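You operate a simulated robot arm through the tools that you are given. There is no shell and no other tool.

You run a simulated robot arm. Do the job below in one go: nothing can be reset, and whatever is moved stays where it is left.

Task
Fetch the seal size on the order card from the seals drawer, then lock up again.
Fine: the box goes on top of the parts cabinet; drawer shut, lock switch back at lock. Set down upright: what you pick out. Where these are worked on the way, their far stop is far enough and under half their travel is too little: seals drawer.
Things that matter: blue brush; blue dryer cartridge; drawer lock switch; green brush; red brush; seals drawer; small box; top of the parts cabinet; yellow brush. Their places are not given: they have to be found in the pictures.

Only the result counts: the job must be done as asked and must still hold three seconds after the hand-in. Knocking over, shifting, dropping, spilling or breaking anything else fails it. Lids that push on must go on centred and level and be pressed home; caps that screw on are set level and turned clockwise until they are tight.

Robot
A 6-joint arm with a two-finger parallel gripper, fixed in place. Base frame: the origin is at the foot of the arm, x ahead of it, y to its left, z up. Readings come in m, rad, newtons and seconds.
With the tool pointing down near the work surface it reaches from about 0.12 to 0.64 m from the base axis. Its first joint turns from -1.152 to 1.152 rad. Payload 2.9 kg.
The tool frame sits at the grasp point between the pads (the TCP): z along the fingers, y along the line on which they close. The tips reach 0.03 m beyond it. The gripper opens to 0.11 m. The fingers are 0.02 m wide and 0.01 m thick; the gripper's body (0.048 by 0.112 m) begins 0.055 m behind the TCP.
Orientation is told as [roll, pitch, yaw] about the base's x, y, z axes, in that order, counted from this pose: with the fingers straight down and closing along the base's y, the tool's x points along the base's -x, its y along +y and its z along -z.

Tools
- The arm moves only by the tool send_rows. Its argument "targets" is a list that holds one entry, the list of rows, each a list of 7 numbers: the shift along the tool's x, y, z in cm, then the turn, a rotation vector about the tool's x, y, z in rad, then the finger opening in cm, from 0 to 11. In form: [[[dx, dy, dz, ax, ay, az, jaw], ...]]. A call has 1 to 20 rows; each row shifts and turns the commanded pose from where the row before left it, along the tool's axes as they then stand. A row lasts 0.2 s, in which the tool goes at most 0.05 m and 0.15 rad; a call with a longer step from one row to the next is refused whole, and so is a gripper value outside its range. A pose out of reach is approached as far as the arm can. The call stops where the force on the tool passes 90 N (or 10 N more than at its start, if that is more) or the arm is blocked; 0.2 s more then pass. Each finger travels about 0.108 m/s and halts on what it meets, pressing with about 29 N; the grip force reading is that of the motor and also rises with nothing between the fingers. The clock runs only during rows and for 0.2 s after the last one: add rows that do not move to give the fingers time. It gives the time, the measured TCP pose, the force on the tool (base axes), the opening and the grip force at its end, in the units of the frame above (readings bear some noise), with the torque about the TCP (base axes, N m) and any sound that the robot's microphone picked up.
- Cameras (640 x 400 px; columns grow to the right, rows downward): "scene" is fixed at [0.0544, 0.415, 1.3902]; the picture's right is [-0.94, -0.35, 0.00], its down [-0.17, 0.46, -0.87] and it looks along [0.30, -0.81, -0.49] (base axes); focal length 310 px, centre (320, 200). "wrist" rides on the gripper at [0.072, 0.017, -0.103] in the tool frame; the picture's right is [-0.23, 0.97, 0.00], its down [-0.76, -0.18, -0.62] and it looks along [-0.61, -0.14, 0.78] (tool axes); focal length 222 px, centre (320, 200).
- grab_frame(camera): a new picture of that camera. No time passes.
- point_at(camera, pixels): for up to 12 pixels [column, row] of the newest picture of that camera ("zoom" is the newest enlarged one), the place [x, y, z] in the base frame of the surface seen there, good to about 0.002 m. No time passes.
- close_up(camera, box): a new picture of the part [left, top, right, bottom] of that camera's present view, enlarged. No time passes.
- hand_in(): hands the job in; it is judged then, once.

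Leave the gripper open and the arm clear of the work at the hand-in unless told otherwise.

The tools are called as a command line: name --argument value ..., lists and objects as JSON in quotes. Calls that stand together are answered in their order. send_rows: Moves the arm, as the interface text tells. Its arguments: {"type":"object","properties":{"targets":{"type":"array"}},"required":["targets"]} The other tools are called the same way: grab_frame (camera) takes a picture; point_at (camera, pixels) gives the place of the surface under pixels of a picture; close_up (camera, box) takes an enlarged picture of a part of a camera's view; hand_in () hands the job in.

At the start:

```text
time_s: 0.0
ee_pos: [0.3322, -0.135, 1.1267]
orientation: [0.0, 0.0, -0.001]
ft_force: [-0.6, 0.2, 0.6]
ft_torque: [0.01, -0.01, -0.02]
gripper_width: 0.1099
finger_force: 0.1
```

scene: 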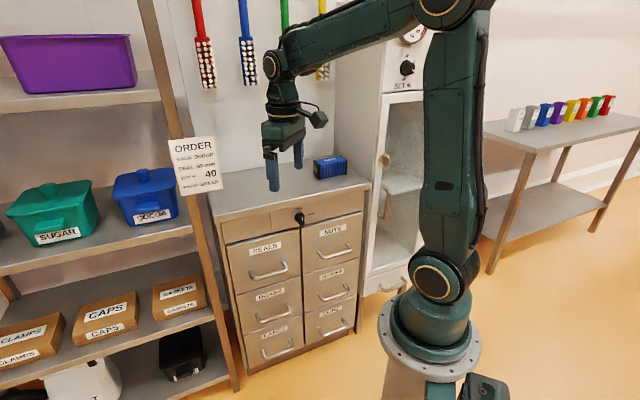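
wrist: 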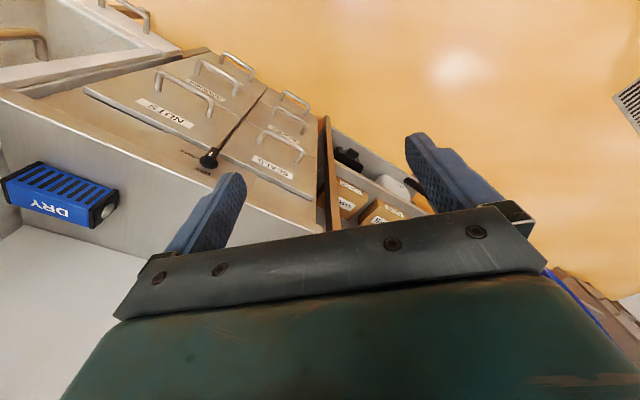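

I see the order card near (197,165), the cabinet with the SEALS drawer at (265,265) and the black lock switch at (299,217). I'll enlarge the card and the cabinet.

close_up --camera "scene" --box '[165, 130, 229, 200]'

close_up --camera "scene" --box '[200, 130, 380, 243]'

close_up --camera "scene" --box '[200, 200, 380, 370]'

point_at --camera "scene" --pixels '[[230, 210], [340, 180], [299, 218], [265, 246], [253, 277], [286, 268], [270, 275], [228, 245], [300, 225], [305, 310], [330, 170], [366, 190]]'

close_up --camera "wrist" --box '[80, 50, 340, 212]'

```text
5.71 times, centred on (197, 165) of scene
```

zoom: 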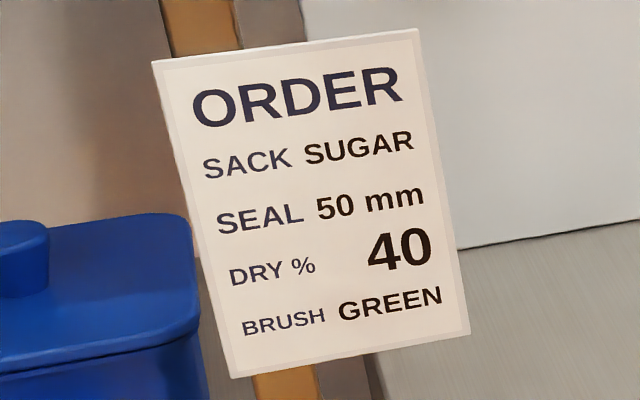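

```text
3.54 times, centred on (290, 186) of scene
```

zoom: 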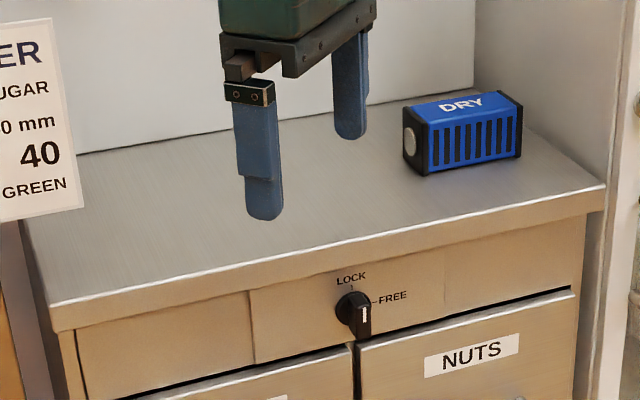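

```text
2.35 times, centred on (290, 285) of scene
```

zoom: 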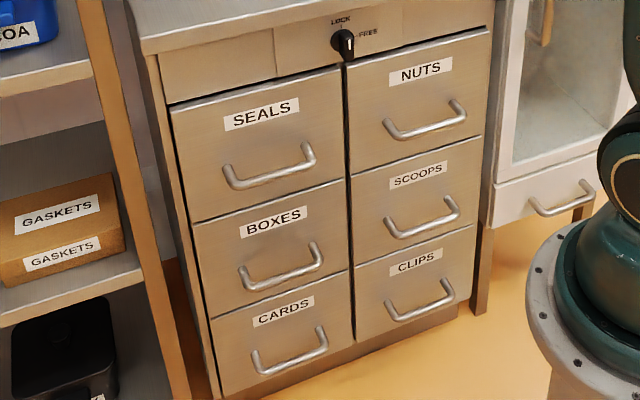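

```text
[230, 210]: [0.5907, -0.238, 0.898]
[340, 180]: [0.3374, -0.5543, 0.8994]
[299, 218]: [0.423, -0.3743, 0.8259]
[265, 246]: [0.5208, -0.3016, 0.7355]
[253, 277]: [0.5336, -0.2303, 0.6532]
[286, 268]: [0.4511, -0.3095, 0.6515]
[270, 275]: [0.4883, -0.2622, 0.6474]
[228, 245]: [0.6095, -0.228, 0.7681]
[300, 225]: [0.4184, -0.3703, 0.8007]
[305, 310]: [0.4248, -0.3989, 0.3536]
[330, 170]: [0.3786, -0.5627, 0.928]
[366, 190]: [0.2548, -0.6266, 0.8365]
```

```text
2.46 times, centred on (210, 131) of wrist
```

zoom: 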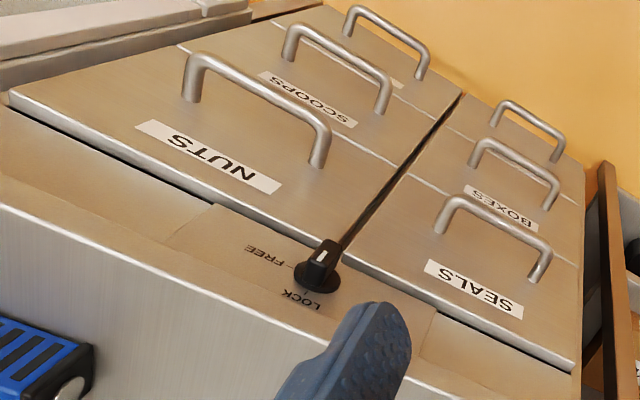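

The card asks for the 50 mm seal. The lock switch has a LOCK mark at the top and FREE at the right, and its pointer seems to be upright, at LOCK. I'll enlarge it and measure the front of the cabinet.

close_up --camera "scene" --box '[270, 200, 334, 240]'

close_up --camera "wrist" --box '[180, 130, 244, 170]'

close_up --camera "scene" --box '[220, 195, 380, 295]'

```text
10.00 times, centred on (302, 220) of scene
```

zoom: 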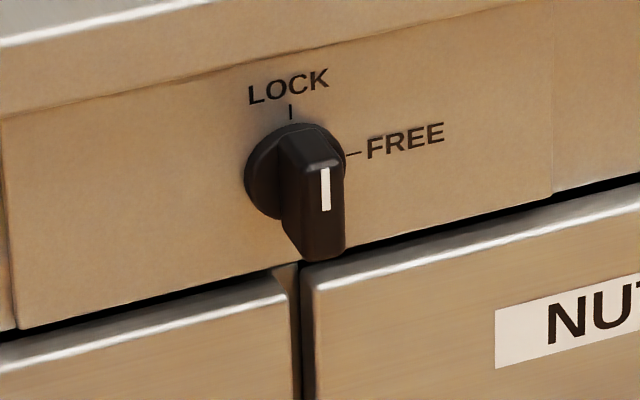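

```text
10.00 times, centred on (212, 150) of wrist
```

zoom: 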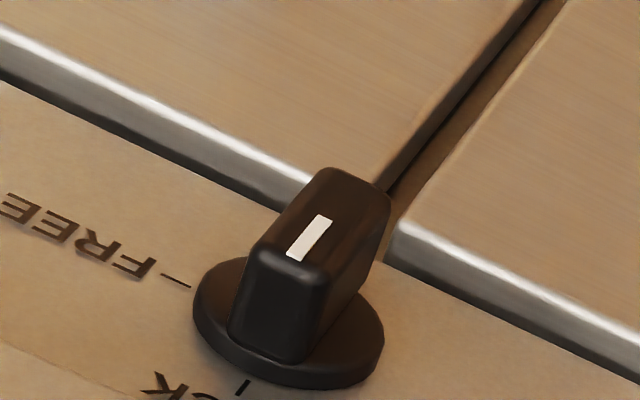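

```text
4.00 times, centred on (300, 245) of scene
```

zoom: 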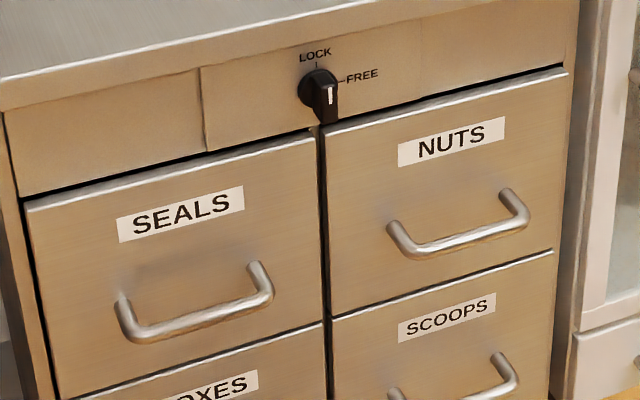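

The bar is vertical with its white mark in the upper half, so it is at LOCK. I'll measure the knob, the panel, the SEALS drawer face and its handle.

point_at --camera "zoom" --pixels '[[230, 120], [450, 60], [60, 230], [295, 170], [60, 380], [300, 310], [128, 320], [195, 322], [266, 288], [330, 97], [312, 84], [331, 86]]'

point_at --camera "wrist" --pixels '[[210, 154], [214, 148], [202, 164], [218, 167], [217, 151], [206, 158], [207, 162], [120, 207], [300, 150], [230, 165]]'

```text
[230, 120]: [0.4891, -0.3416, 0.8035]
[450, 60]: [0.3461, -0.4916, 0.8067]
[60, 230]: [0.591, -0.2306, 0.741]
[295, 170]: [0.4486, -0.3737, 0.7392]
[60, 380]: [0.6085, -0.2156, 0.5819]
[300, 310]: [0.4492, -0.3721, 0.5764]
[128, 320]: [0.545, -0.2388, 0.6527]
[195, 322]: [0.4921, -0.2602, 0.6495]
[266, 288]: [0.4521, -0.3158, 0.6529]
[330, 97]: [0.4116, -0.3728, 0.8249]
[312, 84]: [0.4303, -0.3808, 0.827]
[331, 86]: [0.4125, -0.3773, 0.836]
```

```text
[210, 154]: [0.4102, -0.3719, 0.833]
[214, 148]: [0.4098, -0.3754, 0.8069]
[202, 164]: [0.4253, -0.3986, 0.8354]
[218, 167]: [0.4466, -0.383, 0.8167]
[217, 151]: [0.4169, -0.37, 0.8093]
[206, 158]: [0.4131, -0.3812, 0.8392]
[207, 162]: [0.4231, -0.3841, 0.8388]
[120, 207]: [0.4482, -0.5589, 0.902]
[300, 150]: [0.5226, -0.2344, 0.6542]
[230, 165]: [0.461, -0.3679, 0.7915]
```

The cabinet front is turned 45°, with its outward normal at (-0.707, 0.707). The knob front is near (0.410, -0.374, 0.824), and the handle bar is near t = 0.155, z = 0.648. First I'll shift the tool sideways and yaw it square to the cabinet, staying high.

send_rows --targets '[[[0.43, -3.6, 0, 0, 0, 0, 8], [0.43, -3.6, 0, 0, 0, 0, 6], [0.43, -3.6, 0, 0, 0, 0, 6], [0.43, -3.6, 0, 0, 0, 0, 6], [0, 0, 0, 0, 0, 0.1309, 6], [0, 0, 0, 0, 0, 0.1309, 6], [0, 0, 0, 0, 0, 0.1309, 6], [0, 0, 0, 0, 0, 0.1309, 6], [0, 0, 0, 0, 0, 0.1309, 6], [0, 0, 0, 0, 0, 0.1309, 6]]]'

```text
time_s: 2.2
ee_pos: [0.3157, -0.2781, 1.1241]
orientation: [0.001, -0.001, -0.789]
ft_force: [-0.2, -0.3, -0.8]
ft_torque: [-0.01, 0.01, -0.02]
gripper_width: 0.06
finger_force: 0.0
```

The tool is where I wanted it, with yaw at -0.789. Next I'll tilt it forward 90° about tool y so the fingers point at the cabinet front.

send_rows --targets '[[[0, 0, 0, 0, -0.1428, 0, 6], [0, 0, 0, 0, -0.1428, 0, 6], [0, 0, 0, 0, -0.1428, 0, 6], [0, 0, 0, 0, -0.1428, 0, 6], [0, 0, 0, 0, -0.1428, 0, 6], [0, 0, 0, 0, -0.1428, 0, 6], [0, 0, 0, 0, -0.1428, 0, 6], [0, 0, 0, 0, -0.1428, 0, 6], [0, 0, 0, 0, -0.1428, 0, 6], [0, 0, 0, 0, -0.1428, 0, 6], [0, 0, 0, 0, -0.1428, 0, 6], [0, 0, 0, 0, 0, 0, 6]]]'

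grab_frame --camera "scene"

grab_frame --camera "wrist"

```text
time_s: 4.8
ee_pos: [0.3353, -0.2956, 1.135]
orientation: [0.015, -1.57, -0.797]
ft_force: [-0.3, -0.5, 0.1]
ft_torque: [0.07, 0.02, 0.0]
gripper_width: 0.0596
finger_force: 0.1
out of reach, approached as far as the arm can: row 10, 11
```

```text
taken
```

scene: 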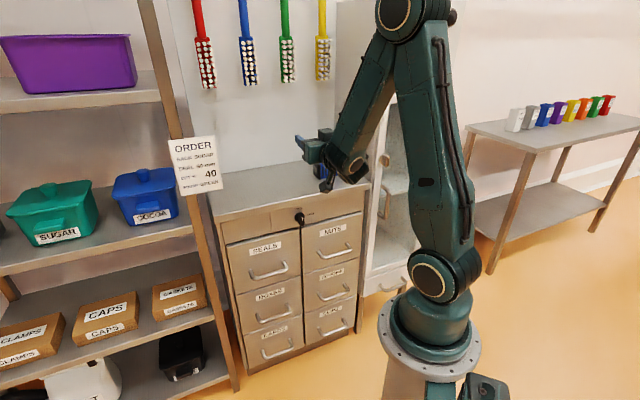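

```text
taken
```

wrist: 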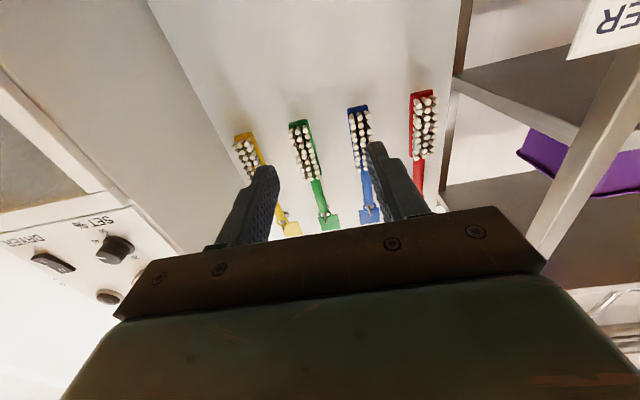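

The tool is horizontal and upside down as I planned, though it sits about 2 cm ahead of the command because of a reach limit. I'll lower it in front of the knob with a standoff, at s about 0.45.

send_rows --targets '[[[0, 0, 3, 0, 0, 0, 5], [4, 0, 0, 0, 0, 0, 5], [4, 0, 0, 0, 0, 0, 5], [4, 0, 0, 0, 0, 0, 5], [4, 0, 0, 0, 0, 0, 5], [4, 0, 0, 0, 0, 0, 5], [4, 0, 0, 0, 0, 0, 5], [4, 0, 0, 0, 0, 0, 5], [2, 0, 0, 0, 0, 0, 5], [0, 0, 0, 0, 0, 0, 5]]]'

grab_frame --camera "scene"

grab_frame --camera "wrist"

```text
time_s: 7.0
ee_pos: [0.4373, -0.3973, 0.9126]
orientation: [-0.005, -1.569, -0.778]
ft_force: [0.4, -0.5, 0.2]
ft_torque: [0.01, 0.0, 0.04]
gripper_width: 0.0501
finger_force: 0.1
out of reach, approached as far as the arm can: row 3, 4, 5, 6, 7, 8, 9
```

```text
taken
```

scene: 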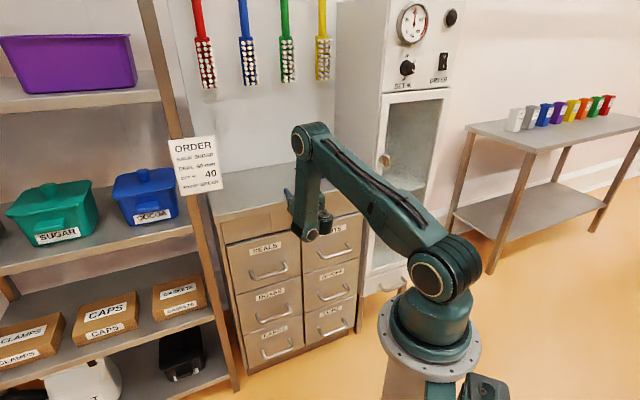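

```text
taken
```

wrist: 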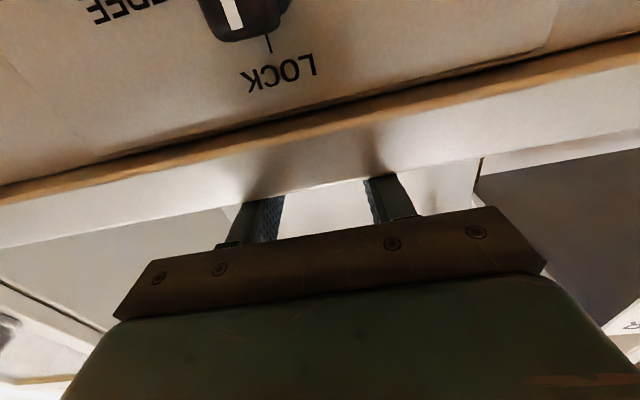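

The arm was pushed forward to s = 0.59, z = 0.913, so a level tool isn't possible lower down: the wrist bend is at its limit. I'll back straight up and work the knob and drawer with a downward or slightly tilted tool instead.

send_rows --targets '[[[-4, 0, 0, 0, 0, 0, 5], [-4, 0, 0, 0, 0, 0, 5], [-4, 0, 0, 0, 0, 0, 5], [-4, 0, 0, 0, 0, 0, 5], [-4, 0, 0, 0, 0, 0, 5], [-4, 0, 0, 0, 0, 0, 5], [-4, 0, 0, 0, 0, 0, 5], [0, 0, 0, 0, 0, 0, 5]]]'

```text
time_s: 8.8
ee_pos: [0.4367, -0.3995, 1.1941]
orientation: [-0.381, -1.572, -0.402]
ft_force: [0.3, -0.5, -0.1]
ft_torque: [0.02, -0.01, -0.02]
gripper_width: 0.0503
finger_force: 0.0
```

The command picks up from the pose actually reached. I'll tilt back to pointing down while retracting to s about 0.50, z about 1.04.

send_rows --targets '[[[0, 0, 0, 0, 0.1428, 0, 5], [0, 0, 0, 0, 0.1428, 0, 5], [0, 0, 0, 0, 0.1428, 0, 5], [0, 0, 0, 0, 0.1428, 0, 5], [0, 0, 0, 0, 0.1428, 0, 5], [4.3, 0, 0.75, 0, 0, 0, 5], [4.3, 0, 0.75, 0, 0, 0, 5], [4.3, 0, 0.75, 0, 0, 0, 5], [4.3, 0, 0.75, 0, 0, 0, 5], [0, 0, 0, 0, 0.1428, 0, 3], [0, 0, 0, 0, 0.1428, 0, 1], [0, 0, 0, 0, 0.1428, 0, 0], [0, 0, 0, 0, 0.1428, 0, 0], [0, 0, 0, 0, 0.1428, 0, 0], [0, 0, 0, 0, 0.1428, 0, 0], [0, 0, 0, 0, 0, 0, 0]]]'

grab_frame --camera "scene"

grab_frame --camera "wrist"

```text
time_s: 12.2
ee_pos: [0.3732, -0.336, 1.0425]
orientation: [-0.001, 0.002, -0.786]
ft_force: [0.7, -0.7, 0.7]
ft_torque: [0.04, -0.02, 0.02]
gripper_width: 0.0
finger_force: 28.6
```

```text
taken
```

scene: 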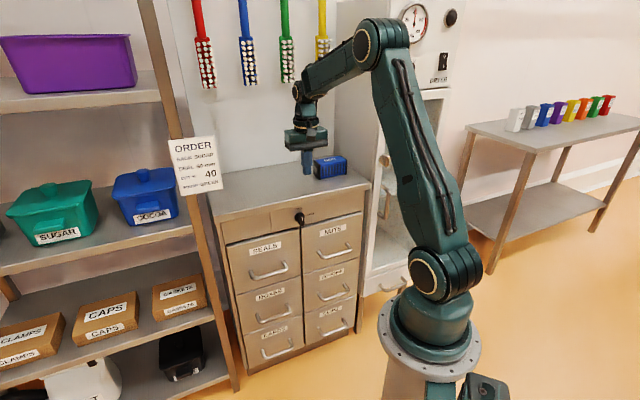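

```text
taken
```

wrist: 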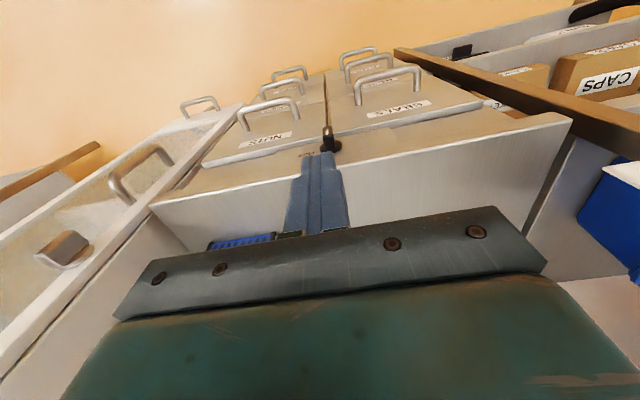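

The tool is pointing down at s = 0.5015, t = 0.026, z = 1.0425 with the fingers closed. I'll push the top of the knob bar to the right with the closed fingertips. First I'll look at the knob from here and measure its bar.

close_up --camera "wrist" --box '[300, 120, 364, 160]'

point_at --camera "zoom" --pixels '[[285, 80], [285, 200], [320, 130], [350, 130], [320, 210], [360, 220]]'

close_up --camera "scene" --box '[286, 205, 318, 225]'

```text
10.00 times, centred on (332, 140) of wrist
```

zoom: 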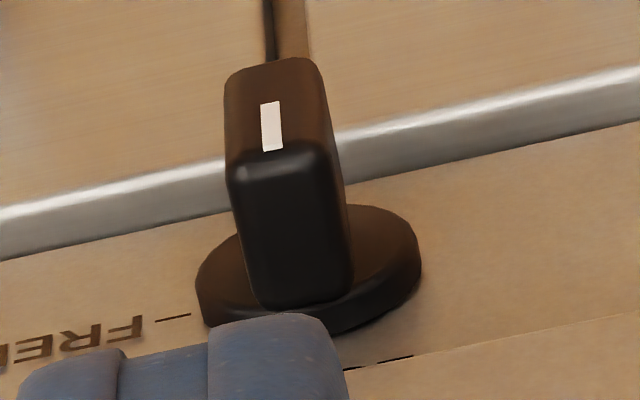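

```text
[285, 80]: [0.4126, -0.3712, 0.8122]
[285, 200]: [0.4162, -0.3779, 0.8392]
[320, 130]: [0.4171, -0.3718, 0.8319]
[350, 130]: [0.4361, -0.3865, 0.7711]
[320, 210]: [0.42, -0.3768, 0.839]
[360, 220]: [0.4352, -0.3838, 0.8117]
```

```text
16.00 times, centred on (302, 215) of scene
```

zoom: 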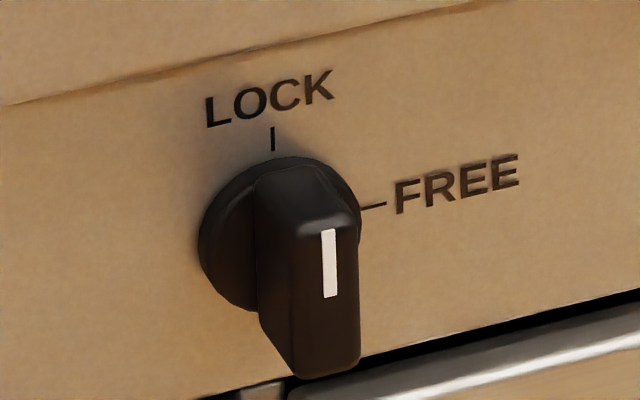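

I'll measure the edges of the bar and the disk in this enlarged view.

point_at --camera "zoom" --pixels '[[302, 240], [350, 235], [302, 350], [350, 350], [265, 180], [325, 185], [275, 300], [232, 190], [225, 250], [255, 290], [330, 170], [272, 140]]'

```text
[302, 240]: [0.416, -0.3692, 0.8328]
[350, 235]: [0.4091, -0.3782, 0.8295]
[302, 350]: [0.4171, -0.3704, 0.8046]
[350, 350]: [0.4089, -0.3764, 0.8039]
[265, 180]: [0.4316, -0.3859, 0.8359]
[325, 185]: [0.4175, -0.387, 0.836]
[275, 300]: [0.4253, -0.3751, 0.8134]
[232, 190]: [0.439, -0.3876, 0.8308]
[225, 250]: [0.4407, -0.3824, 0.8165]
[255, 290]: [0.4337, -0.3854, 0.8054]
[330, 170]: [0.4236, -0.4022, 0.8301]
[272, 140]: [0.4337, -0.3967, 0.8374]
```

I'll check how far the cabinet top's front lip sticks out, so the fingers and the hand clear it.

point_at --camera "scene" --pixels '[[300, 206], [300, 204], [300, 208], [270, 212], [340, 196], [285, 200]]'

```text
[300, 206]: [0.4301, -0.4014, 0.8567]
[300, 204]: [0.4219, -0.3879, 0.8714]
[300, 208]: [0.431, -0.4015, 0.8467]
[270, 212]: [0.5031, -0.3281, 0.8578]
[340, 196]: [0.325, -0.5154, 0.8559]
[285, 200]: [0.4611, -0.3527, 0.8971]
```

The lip sticks out to s about 0.573, so I'll keep the fingers at s = 0.558. I'll go to the +t side of the knob bar (t about 0.060) and down to z = 0.862.

send_rows --targets '[[[-2.83, 1.7, 2, 0, 0, 0, 0], [-2.83, 1.7, 2, 0, 0, 0, 0], [0, 0, 4, 0, 0, 0, 0], [0, 0, 4, 0, 0, 0, 0], [0, 0, 4, 0, 0, 0, 0], [0, 0, 2.05, 0, 0, 0, 0], [0, 0, 0, 0, 0, 0, 0]]]'

grab_frame --camera "wrist"

close_up --camera "scene" --box '[260, 180, 340, 230]'

```text
time_s: 13.8
ee_pos: [0.4355, -0.3523, 0.8642]
orientation: [-0.001, -0.001, -0.787]
ft_force: [0.1, 0.1, 0.6]
ft_torque: [0.01, 0.0, 0.04]
gripper_width: 0.0001
finger_force: 28.4
```

```text
taken
```

wrist: 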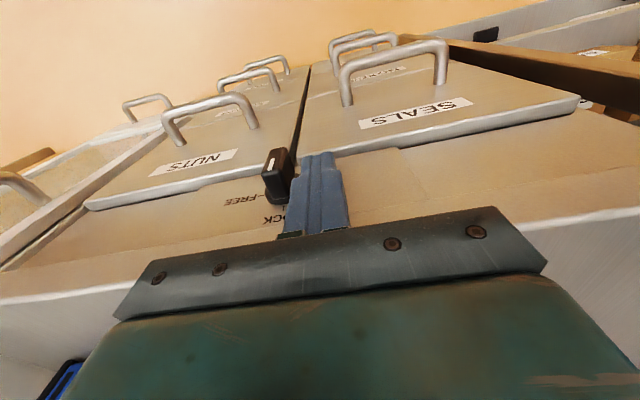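

```text
8.00 times, centred on (300, 205) of scene
```

zoom: 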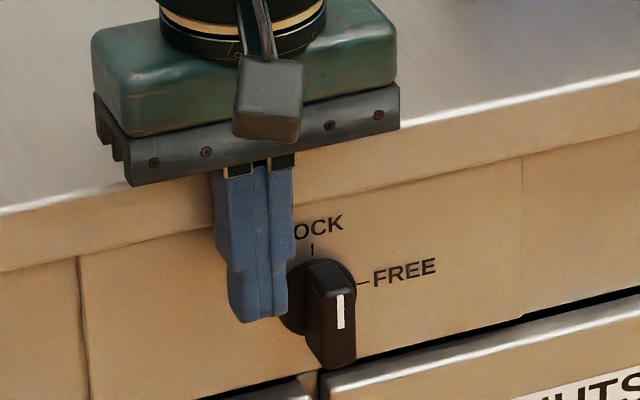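

The fingertips are just left of the knob bar. I'll push toward -t in small steps while watching the force.

send_rows --targets '[[[0, -0.6, 0.1, 0, 0, 0, 0], [0, -0.6, 0.1, 0, 0, 0, 0], [0, -0.5, 0.05, 0, 0, 0, 0], [0, -0.5, 0, 0, 0, 0, 0], [0, -0.4, 0, 0, 0, 0, 0], [0, -0.4, 0, 0, 0, 0, 0], [0, 0, 0, 0, 0, 0, 0]]]'

close_up --camera "scene" --box '[260, 180, 340, 230]'

```text
time_s: 15.4
ee_pos: [0.4154, -0.3727, 0.8611]
orientation: [0.0, 0.0, -0.785]
ft_force: [0.9, -2.4, 5.8]
ft_torque: [-0.11, -0.03, 0.02]
gripper_width: 0.0
finger_force: 28.6
```

```text
8.00 times, centred on (300, 205) of scene
```

zoom: 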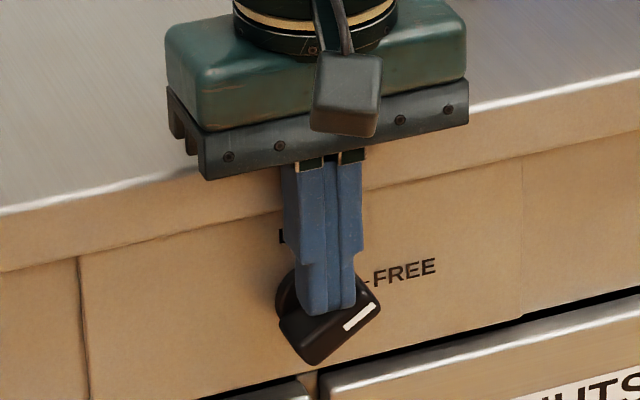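

The knob has turned about 55°. Next I'll move a little further over and press down on the bar end.

send_rows --targets '[[[0, -0.4, 0, 0, 0, 0, 0], [0, -0.3, 0.1, 0, 0, 0, 0], [0, -0.2, 0.2, 0, 0, 0, 0], [0, -0.1, 0.2, 0, 0, 0, 0], [0, 0, 0.2, 0, 0, 0, 0], [0, 0, 0, 0, 0, 0, 0]]]'

close_up --camera "scene" --box '[260, 180, 340, 230]'

```text
time_s: 16.8
ee_pos: [0.4087, -0.3797, 0.8563]
orientation: [0.002, -0.002, -0.783]
ft_force: [-7.9, 17.2, 35.8]
ft_torque: [0.64, 0.2, 0.04]
gripper_width: 0.0
finger_force: 29.1
```

```text
8.00 times, centred on (300, 205) of scene
```

zoom: 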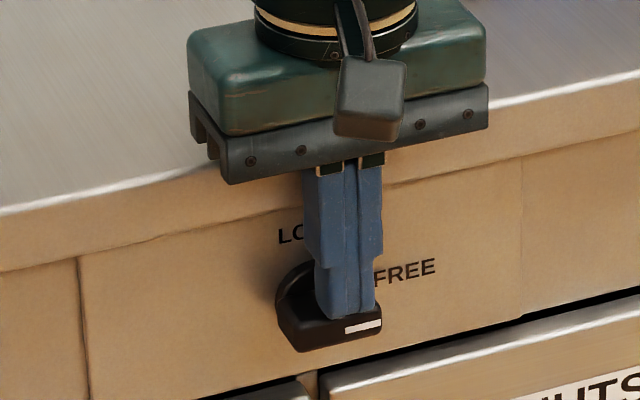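

The bar is now level with the FREE mark, and the 36 N upward force shows it has reached its stop. I'll lift off and check.

send_rows --targets '[[[0, 0, -1, 0, 0, 0, 0], [0, 0, -4, 0, 0, 0, 0], [0, 0, -4, 0, 0, 0, 0], [3, 0, -3, 0, 0, 0, 2], [4, 0, 0, 0, 0, 0, 4], [4, 0, 0, 0, 0, 0, 5], [0, 0, 0, 0, 0, 0, 5]]]'

close_up --camera "scene" --box '[270, 200, 334, 240]'

grab_frame --camera "wrist"

```text
time_s: 18.4
ee_pos: [0.3311, -0.3004, 0.9731]
orientation: [0.0, 0.001, -0.787]
ft_force: [0.1, -0.8, 0.8]
ft_torque: [-0.03, 0.01, -0.02]
gripper_width: 0.0501
finger_force: 0.1
```

```text
10.00 times, centred on (302, 220) of scene
```

zoom: 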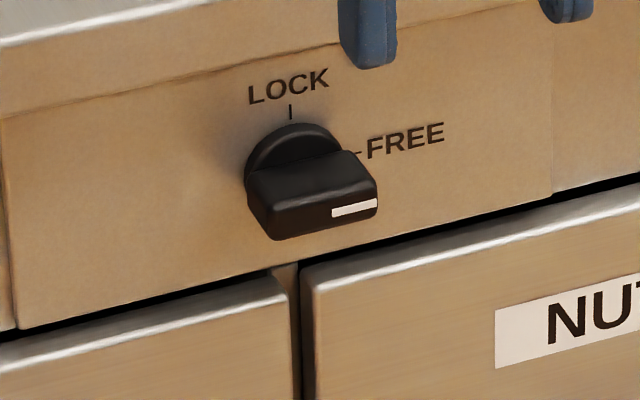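

```text
taken
```

wrist: 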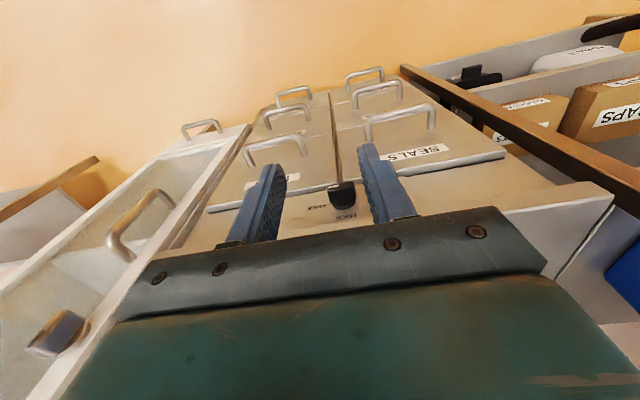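

The knob is at FREE. Next is the SEALS handle, so I'll enlarge the wrist view of it and measure its bar.

close_up --camera "wrist" --box '[350, 90, 450, 152]'

close_up --camera "scene" --box '[235, 235, 307, 280]'

```text
6.40 times, centred on (400, 121) of wrist
```

zoom: 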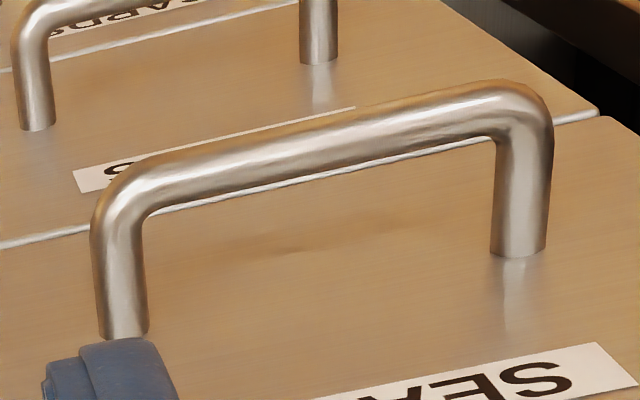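

```text
8.89 times, centred on (271, 258) of scene
```

zoom: 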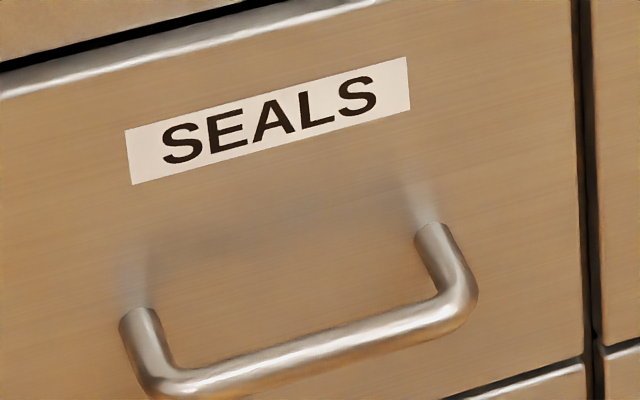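

I'll measure the bar and posts in this scene enlargement, then the wrist view.

point_at --camera "zoom" --pixels '[[138, 320], [432, 236], [230, 365], [230, 385], [340, 330], [340, 350], [420, 310], [460, 290], [160, 375], [270, 250], [480, 30], [480, 350]]'

point_at --camera "wrist" --pixels '[[400, 113], [400, 116], [383, 118], [417, 110], [432, 120], [368, 135], [432, 128], [400, 125]]'

```text
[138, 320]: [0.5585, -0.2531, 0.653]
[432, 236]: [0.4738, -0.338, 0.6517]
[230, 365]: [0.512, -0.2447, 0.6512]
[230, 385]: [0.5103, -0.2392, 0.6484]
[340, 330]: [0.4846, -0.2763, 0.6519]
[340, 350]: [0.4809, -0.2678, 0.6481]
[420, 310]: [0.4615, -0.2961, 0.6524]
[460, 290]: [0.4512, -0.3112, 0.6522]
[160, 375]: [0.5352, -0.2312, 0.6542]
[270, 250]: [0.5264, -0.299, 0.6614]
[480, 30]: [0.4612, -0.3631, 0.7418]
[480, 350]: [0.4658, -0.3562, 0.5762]
```

```text
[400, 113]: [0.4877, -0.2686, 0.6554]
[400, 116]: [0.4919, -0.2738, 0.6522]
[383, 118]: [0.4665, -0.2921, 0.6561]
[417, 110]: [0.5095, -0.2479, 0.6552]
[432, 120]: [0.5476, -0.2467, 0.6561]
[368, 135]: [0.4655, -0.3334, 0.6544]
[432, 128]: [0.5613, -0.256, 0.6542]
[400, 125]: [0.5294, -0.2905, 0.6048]
```

The bar centre is at about s = 0.536, t = 0.156, z = 0.649. I'll roll the hand -90° so the fingers close across the bar, then tilt it 30° so the hand leans away from the cabinet.

send_rows --targets '[[[0, 0, 0, 0, 0, -0.1428, 5], [0, 0, 0, 0, 0, -0.1428, 5], [0, 0, 0, 0, 0, -0.1428, 5], [0, 0, 0, 0, 0, -0.1428, 5], [0, 0, 0, 0, 0, -0.1428, 5], [0, 0, 0, 0, 0, -0.1428, 5], [0, 0, 0, 0, 0, -0.1428, 5], [0, 0, 0, 0, 0, -0.1428, 5], [0, 0, 0, 0, 0, -0.1428, 4], [0, 0, 0, 0, 0, -0.1428, 3.5], [0, 0, 0, 0, 0, -0.1428, 3.5], [0, 0, 0, 0.1309, 0, 0, 3.5], [0, 0, 0, 0.1309, 0, 0, 3.5], [0, 0, 0, 0.1309, 0, 0, 3.5], [0, 0, 0, 0.1309, 0, 0, 3.5], [0, 0, 0, 0, 0, 0, 3.5]]]'

grab_frame --camera "scene"

```text
time_s: 21.8
ee_pos: [0.3309, -0.3013, 0.9733]
orientation: [-0.525, 0.0, 0.786]
ft_force: [0.6, 0.1, 0.3]
ft_torque: [-0.04, -0.01, 0.0]
gripper_width: 0.0348
finger_force: 0.1
```

```text
taken
```

scene: 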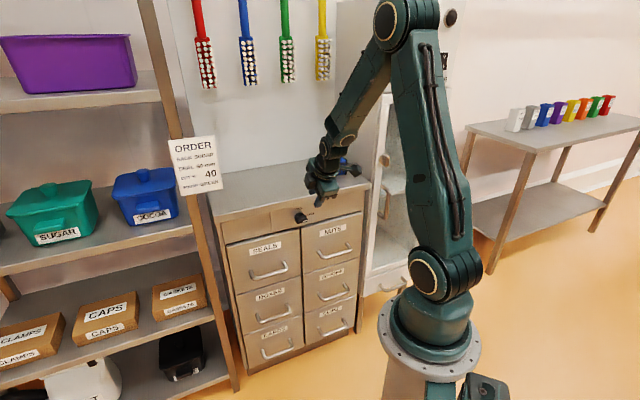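

The orientation is right and the grip opening is 3.5 cm. I'll move to the pre-grasp point in front of and above the handle bar.

send_rows --targets '[[[-1.93, 1.21, 3.24, 0, 0, 0, 3.5], [-1.93, 1.21, 3.24, 0, 0, 0, 3.5], [-1.93, 1.21, 3.24, 0, 0, 0, 3.5], [-1.93, 1.21, 3.24, 0, 0, 0, 3.5], [-1.93, 1.21, 3.24, 0, 0, 0, 3.5], [-1.93, 1.21, 3.24, 0, 0, 0, 3.5], [-1.93, 1.21, 3.24, 0, 0, 0, 3.5], [0, 0, 0, 0, 0, 0, 3.5]]]'

grab_frame --camera "scene"

grab_frame --camera "wrist"

```text
time_s: 23.6
ee_pos: [0.4531, -0.2344, 0.7338]
orientation: [-0.522, -0.001, 0.786]
ft_force: [-0.2, 0.0, 0.5]
ft_torque: [-0.03, -0.03, 0.0]
gripper_width: 0.035
finger_force: 0.1
```

```text
taken
```

scene: 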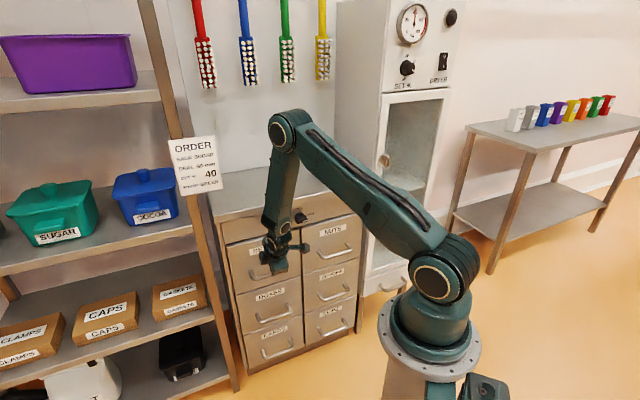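

```text
taken
```

wrist: 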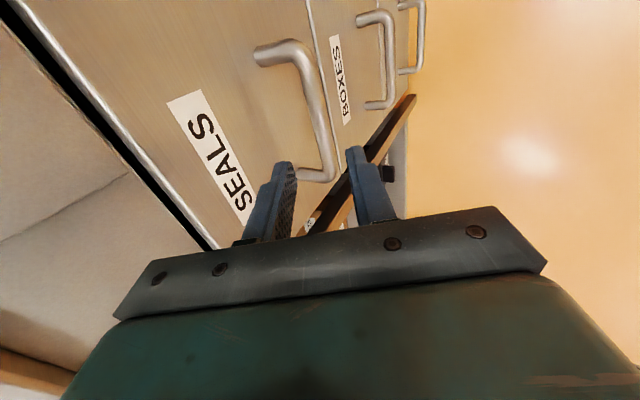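

The pose is good: the fingers straddle the handle bar. I'll advance 9 cm along the tool axis.

send_rows --targets '[[[0, 0, 2.5, 0, 0, 0, 3.5], [0, 0, 2.5, 0, 0, 0, 3.5], [0, 0, 2, 0, 0, 0, 3.5], [0, -0.08, 1, 0, 0, 0, 3.5], [0, 0, 1, 0, 0, 0, 3.5], [0, 0, 0, 0, 0, 0, 3.5]]]'

grab_frame --camera "wrist"

close_up --camera "scene" --box '[220, 220, 316, 280]'

```text
time_s: 25.0
ee_pos: [0.4873, -0.2658, 0.6561]
orientation: [-0.525, 0.002, 0.786]
ft_force: [0.2, -0.9, -0.8]
ft_torque: [-0.03, 0.0, -0.01]
gripper_width: 0.0351
finger_force: 0.1
```

```text
taken
```

wrist: 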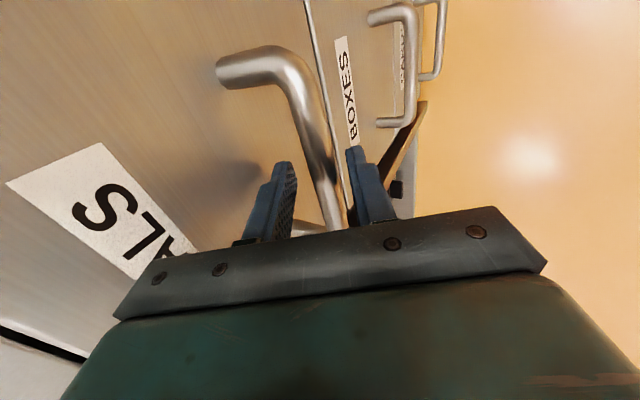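

```text
6.67 times, centred on (268, 250) of scene
```

zoom: 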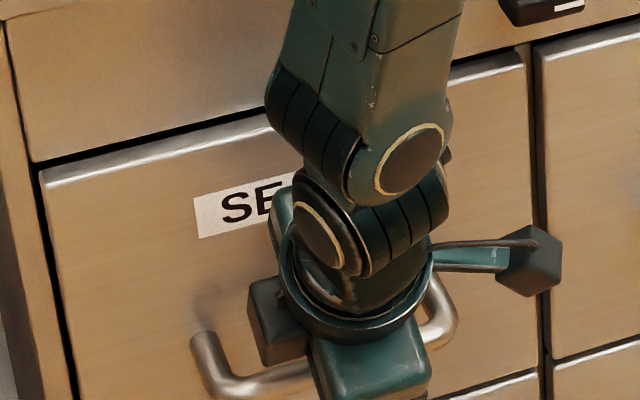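

The bar lies between the fingers with no contact. I'll close on it.

send_rows --targets '[[[0, 0, 0, 0, 0, 0, 2], [0, 0, 0, 0, 0, 0, 1], [0, 0, 0, 0, 0, 0, 0], [0, 0, 0, 0, 0, 0, 0]]]'

```text
time_s: 26.0
ee_pos: [0.4854, -0.2651, 0.655]
orientation: [-0.517, 0.0, 0.784]
ft_force: [-11.0, 13.0, -6.3]
ft_torque: [0.38, -0.12, 0.17]
gripper_width: 0.0155
finger_force: 45.4
```

The bar is gripped at 15.5 mm wide. I'll pull straight out along the cabinet normal, 4 cm to begin with.

send_rows --targets '[[[0, 0.866, -0.5, 0, 0, 0, 0], [0, 0.866, -0.5, 0, 0, 0, 0], [0, 0.866, -0.5, 0, 0, 0, 0], [0, 0.866, -0.5, 0, 0, 0, 0], [0, 0, 0, 0, 0, 0, 0]]]'

grab_frame --camera "wrist"

grab_frame --camera "scene"

```text
time_s: 27.2
ee_pos: [0.4571, -0.238, 0.6557]
orientation: [-0.52, -0.001, 0.786]
ft_force: [1.8, 1.0, -22.0]
ft_torque: [0.22, -0.07, 0.14]
gripper_width: 0.0159
finger_force: 45.1
```

```text
taken
```

wrist: 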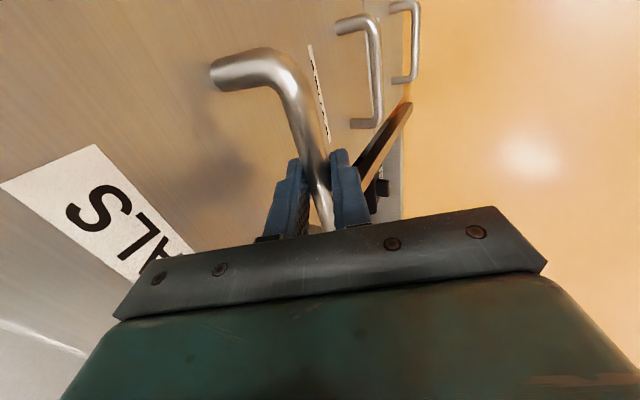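

```text
taken
```

scene: 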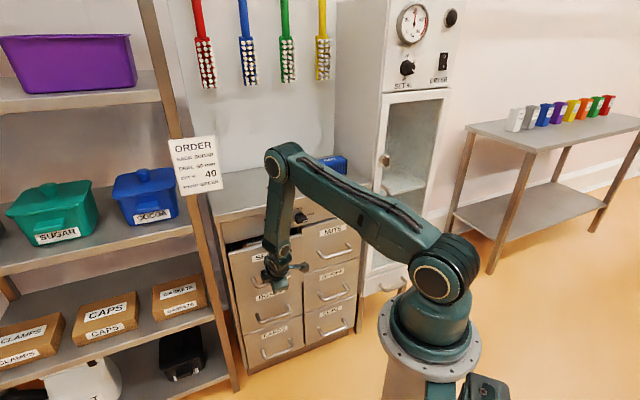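

The drawer is sliding out. I'll keep pulling, another 9 cm.

send_rows --targets '[[[0, 1.3, -0.75, 0, 0, 0, 0], [0, 1.3, -0.75, 0, 0, 0, 0], [0, 1.3, -0.75, 0, 0, 0, 0], [0, 1.3, -0.75, 0, 0, 0, 0], [0, 1.3, -0.75, 0, 0, 0, 0], [0, 1.3, -0.75, 0, 0, 0, 0], [0, 0, 0, 0, 0, 0, 0]]]'

grab_frame --camera "scene"

```text
time_s: 28.8
ee_pos: [0.3953, -0.1746, 0.6558]
orientation: [-0.526, -0.002, 0.786]
ft_force: [5.1, 5.0, -9.7]
ft_torque: [-0.16, 0.24, -0.17]
gripper_width: 0.0152
finger_force: 44.2
```

```text
taken
```

scene: 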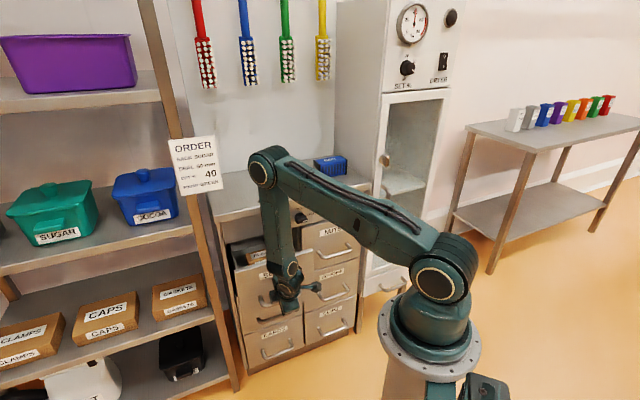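

About 13 cm is open and there is something visible inside. I'll pull on gently to the stop.

send_rows --targets '[[[0, 1.04, -0.6, 0, 0, 0, 0], [0, 1.04, -0.6, 0, 0, 0, 0], [0, 1.04, -0.6, 0, 0, 0, 0], [0, 1.04, -0.6, 0, 0, 0, 0], [0, 1.04, -0.6, 0, 0, 0, 0], [0, 0, 0, 0, 0, 0, 0]]]'

grab_frame --camera "scene"

close_up --camera "scene" --box '[210, 220, 330, 295]'

```text
time_s: 30.2
ee_pos: [0.3511, -0.1329, 0.6555]
orientation: [-0.521, 0.002, 0.783]
ft_force: [1.4, 1.2, -19.1]
ft_torque: [0.35, -0.28, 0.21]
gripper_width: 0.0157
finger_force: 45.2
```

```text
taken
```

scene: 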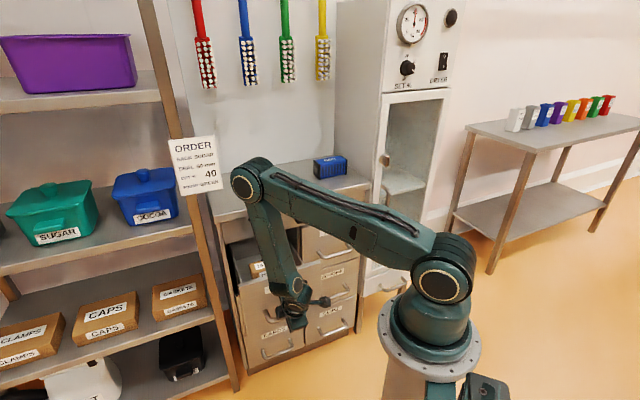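

```text
5.33 times, centred on (270, 258) of scene
```

zoom: 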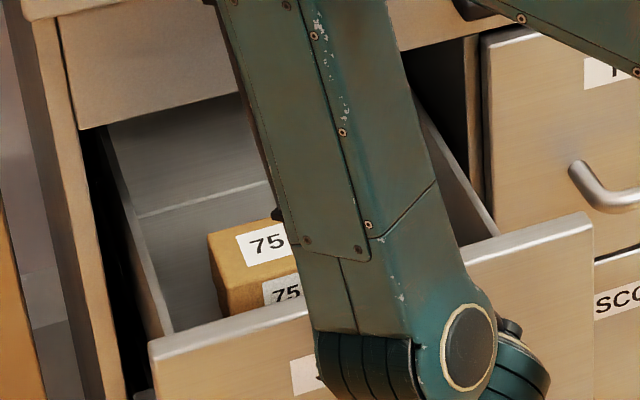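

A box marked 75 is visible. There is still no stop, so I'll pull a little further and watch the reach.

send_rows --targets '[[[0, 0.866, -0.5, 0, 0, 0, 0], [0, 0.866, -0.5, 0, 0, 0, 0], [0, 0.866, -0.5, 0, 0, 0, 0], [0, 0.866, -0.5, 0, 0, 0, 0], [0, 0, 0, 0, 0, 0, 0]]]'

close_up --camera "scene" --box '[210, 220, 330, 295]'

```text
time_s: 31.4
ee_pos: [0.3242, -0.104, 0.6563]
orientation: [-0.522, 0.0, 0.786]
ft_force: [2.0, 0.5, -29.6]
ft_torque: [-0.12, 0.32, -0.2]
gripper_width: 0.0153
finger_force: 45.1
```

```text
5.33 times, centred on (270, 258) of scene
```

zoom: 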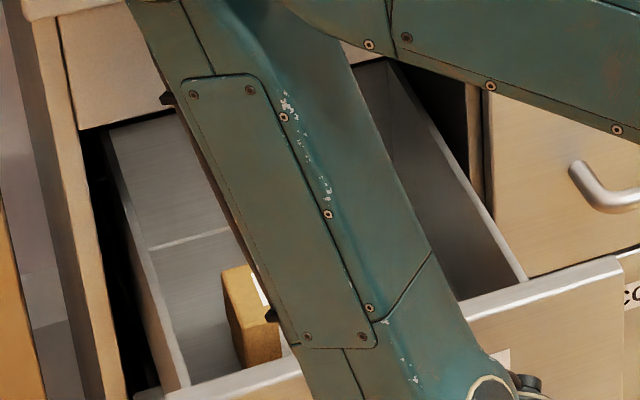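

The drawer is out about 23 cm. I'll release the handle, back out along the tool axis and go up.

send_rows --targets '[[[0, 0, 0, 0, 0, 0, 2.5], [0, 0, 0, 0, 0, 0, 3.5], [0, 0, 0, 0, 0, 0, 3.5], [0, 0, -2, 0, 0, 0, 3.5], [0, 0, -3, 0, 0, 0, 3.5], [0, 0, -3, 0, 0, 0, 3.5], [0, 0, -3, 0, 0, 0, 3.5], [0, -1.5, -3.5, 0, 0, 0, 3.5], [0, -1.5, -3.5, 0, 0, 0, 3.5], [0, -1.5, -3.5, 0, 0, 0, 3.5], [0, -1.5, -3.5, 0, 0, 0, 3.5], [0, 0, 0, 0, 0, 0, 3.5]]]'

grab_frame --camera "scene"

grab_frame --camera "wrist"

```text
time_s: 34.0
ee_pos: [0.3261, -0.0486, 0.8854]
orientation: [-0.523, 0.001, 0.784]
ft_force: [-0.5, -0.5, 0.1]
ft_torque: [-0.03, 0.01, 0.01]
gripper_width: 0.0351
finger_force: 0.1
out of reach, approached as far as the arm can: row 7, 8, 9, 10, 11
```

```text
taken
```

scene: 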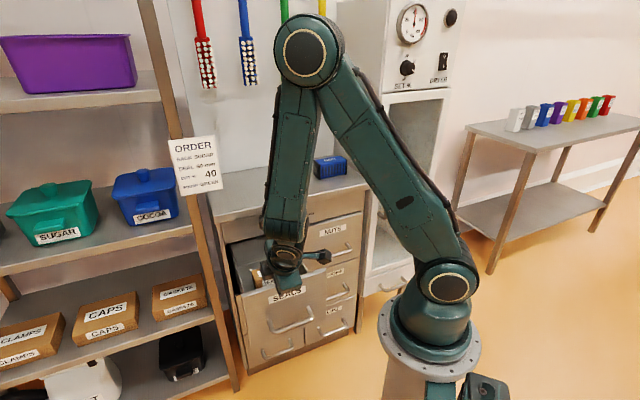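

```text
taken
```

wrist: 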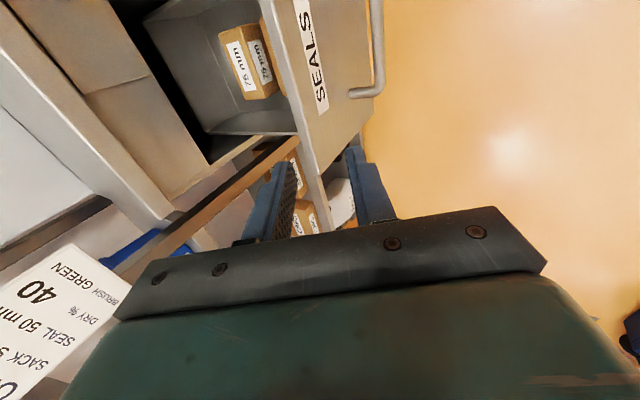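

The drawer stays open. I'll bring the tool back to vertical and turn it to y = t, so the wrist camera looks forward and down into the drawer.

send_rows --targets '[[[0, 0, 0, -0.1309, 0, 0, 5], [0, 0, 0, -0.1309, 0, 0, 6], [0, 0, 0, -0.1309, 0, 0, 6], [0, 0, 0, -0.1309, 0, 0, 6], [0, 0, -3, 0, 0, 0.1428, 6], [0, 0, -3, 0, 0, 0.1428, 6], [0, 0, -3, 0, 0, 0.1428, 6], [0, 0, -3, 0, 0, 0.1428, 6], [0, 0, 0, 0, 0, 0.1428, 6], [0, 0, 0, 0, 0, 0.1428, 6], [0, 0, 0, 0, 0, 0.1428, 6], [0, 0, 0, 0, 0, 0.1428, 6], [0, 0, 0, 0, 0, 0.1428, 6], [0, 0, 0, 0, 0, 0.1428, 6], [0, 0, 0, 0, 0, 0.1428, 6], [0, 0, 0, 0, 0, 0, 6]]]'

grab_frame --camera "scene"

grab_frame --camera "wrist"

```text
time_s: 37.4
ee_pos: [0.3247, -0.0484, 1.0064]
orientation: [0.001, 0.0, -0.787]
ft_force: [-0.2, 0.4, -0.9]
ft_torque: [0.0, 0.05, 0.0]
gripper_width: 0.0601
finger_force: 0.0
```

```text
taken
```

scene: 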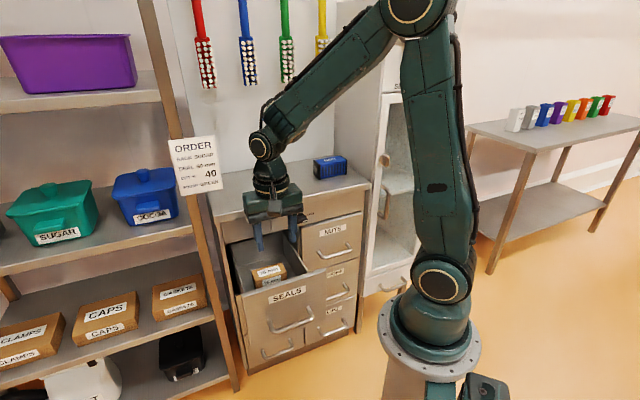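

```text
taken
```

wrist: 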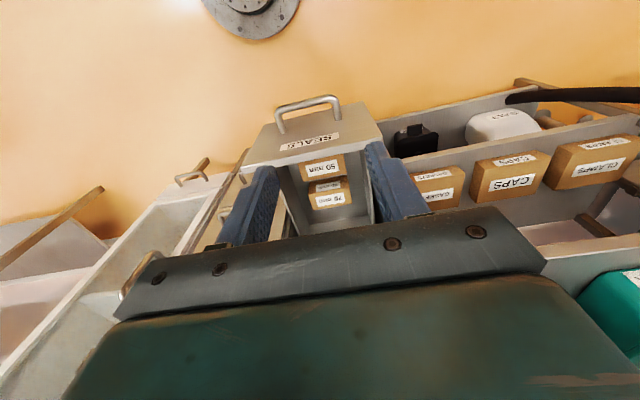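

Two boxes are in the drawer, seen at (322,168) and (328,193). I'll enlarge both views.

close_up --camera "wrist" --box '[272, 120, 384, 230]'

close_up --camera "scene" --box '[220, 230, 332, 300]'

```text
3.64 times, centred on (328, 175) of wrist
```

zoom: 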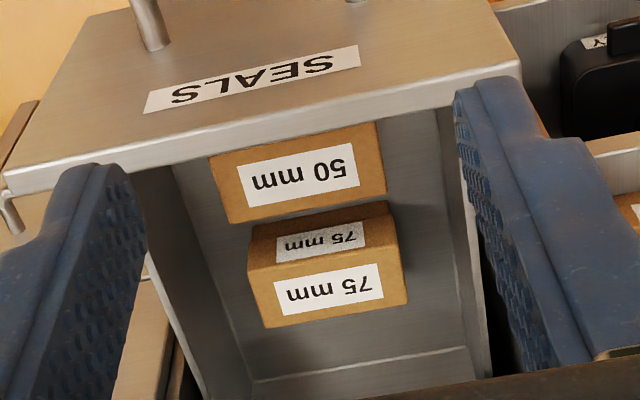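

```text
5.71 times, centred on (276, 265) of scene
```

zoom: 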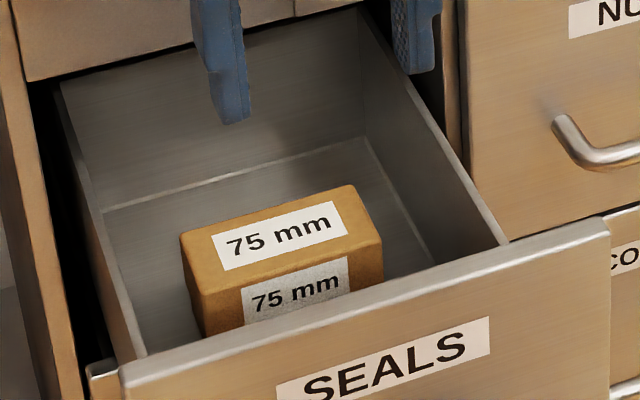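

The box nearer the drawer front is marked 50 mm and the one behind it 75 mm. I'll measure both boxes and the drawer walls.

close_up --camera "wrist" --box '[280, 145, 370, 215]'

```text
5.71 times, centred on (325, 180) of wrist
```

zoom: 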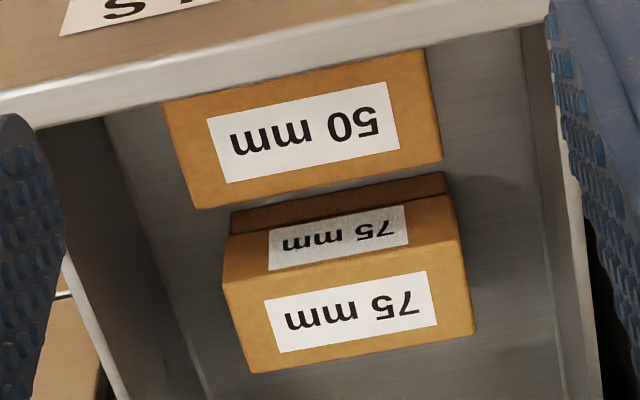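

point_at --camera "zoom" --pixels '[[175, 112], [415, 60], [432, 155], [200, 200], [300, 130], [232, 265], [450, 205], [465, 325], [260, 365], [300, 50], [500, 200], [170, 330]]'

point_at --camera "wrist" --pixels '[[290, 164], [340, 214], [365, 155], [373, 210], [302, 215], [320, 150]]'

```text
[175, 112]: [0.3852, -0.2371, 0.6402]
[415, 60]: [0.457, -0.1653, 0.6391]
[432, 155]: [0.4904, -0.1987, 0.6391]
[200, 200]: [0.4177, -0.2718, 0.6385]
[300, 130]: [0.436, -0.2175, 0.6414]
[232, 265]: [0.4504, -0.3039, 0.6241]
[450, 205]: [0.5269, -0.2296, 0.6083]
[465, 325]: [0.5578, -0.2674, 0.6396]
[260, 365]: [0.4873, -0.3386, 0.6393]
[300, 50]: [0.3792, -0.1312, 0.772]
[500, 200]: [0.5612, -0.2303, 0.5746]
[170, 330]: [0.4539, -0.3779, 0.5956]
```

```text
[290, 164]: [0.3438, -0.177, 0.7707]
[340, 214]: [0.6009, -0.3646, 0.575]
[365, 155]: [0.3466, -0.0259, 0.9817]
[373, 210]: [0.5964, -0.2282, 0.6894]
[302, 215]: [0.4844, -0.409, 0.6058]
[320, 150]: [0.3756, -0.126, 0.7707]
```

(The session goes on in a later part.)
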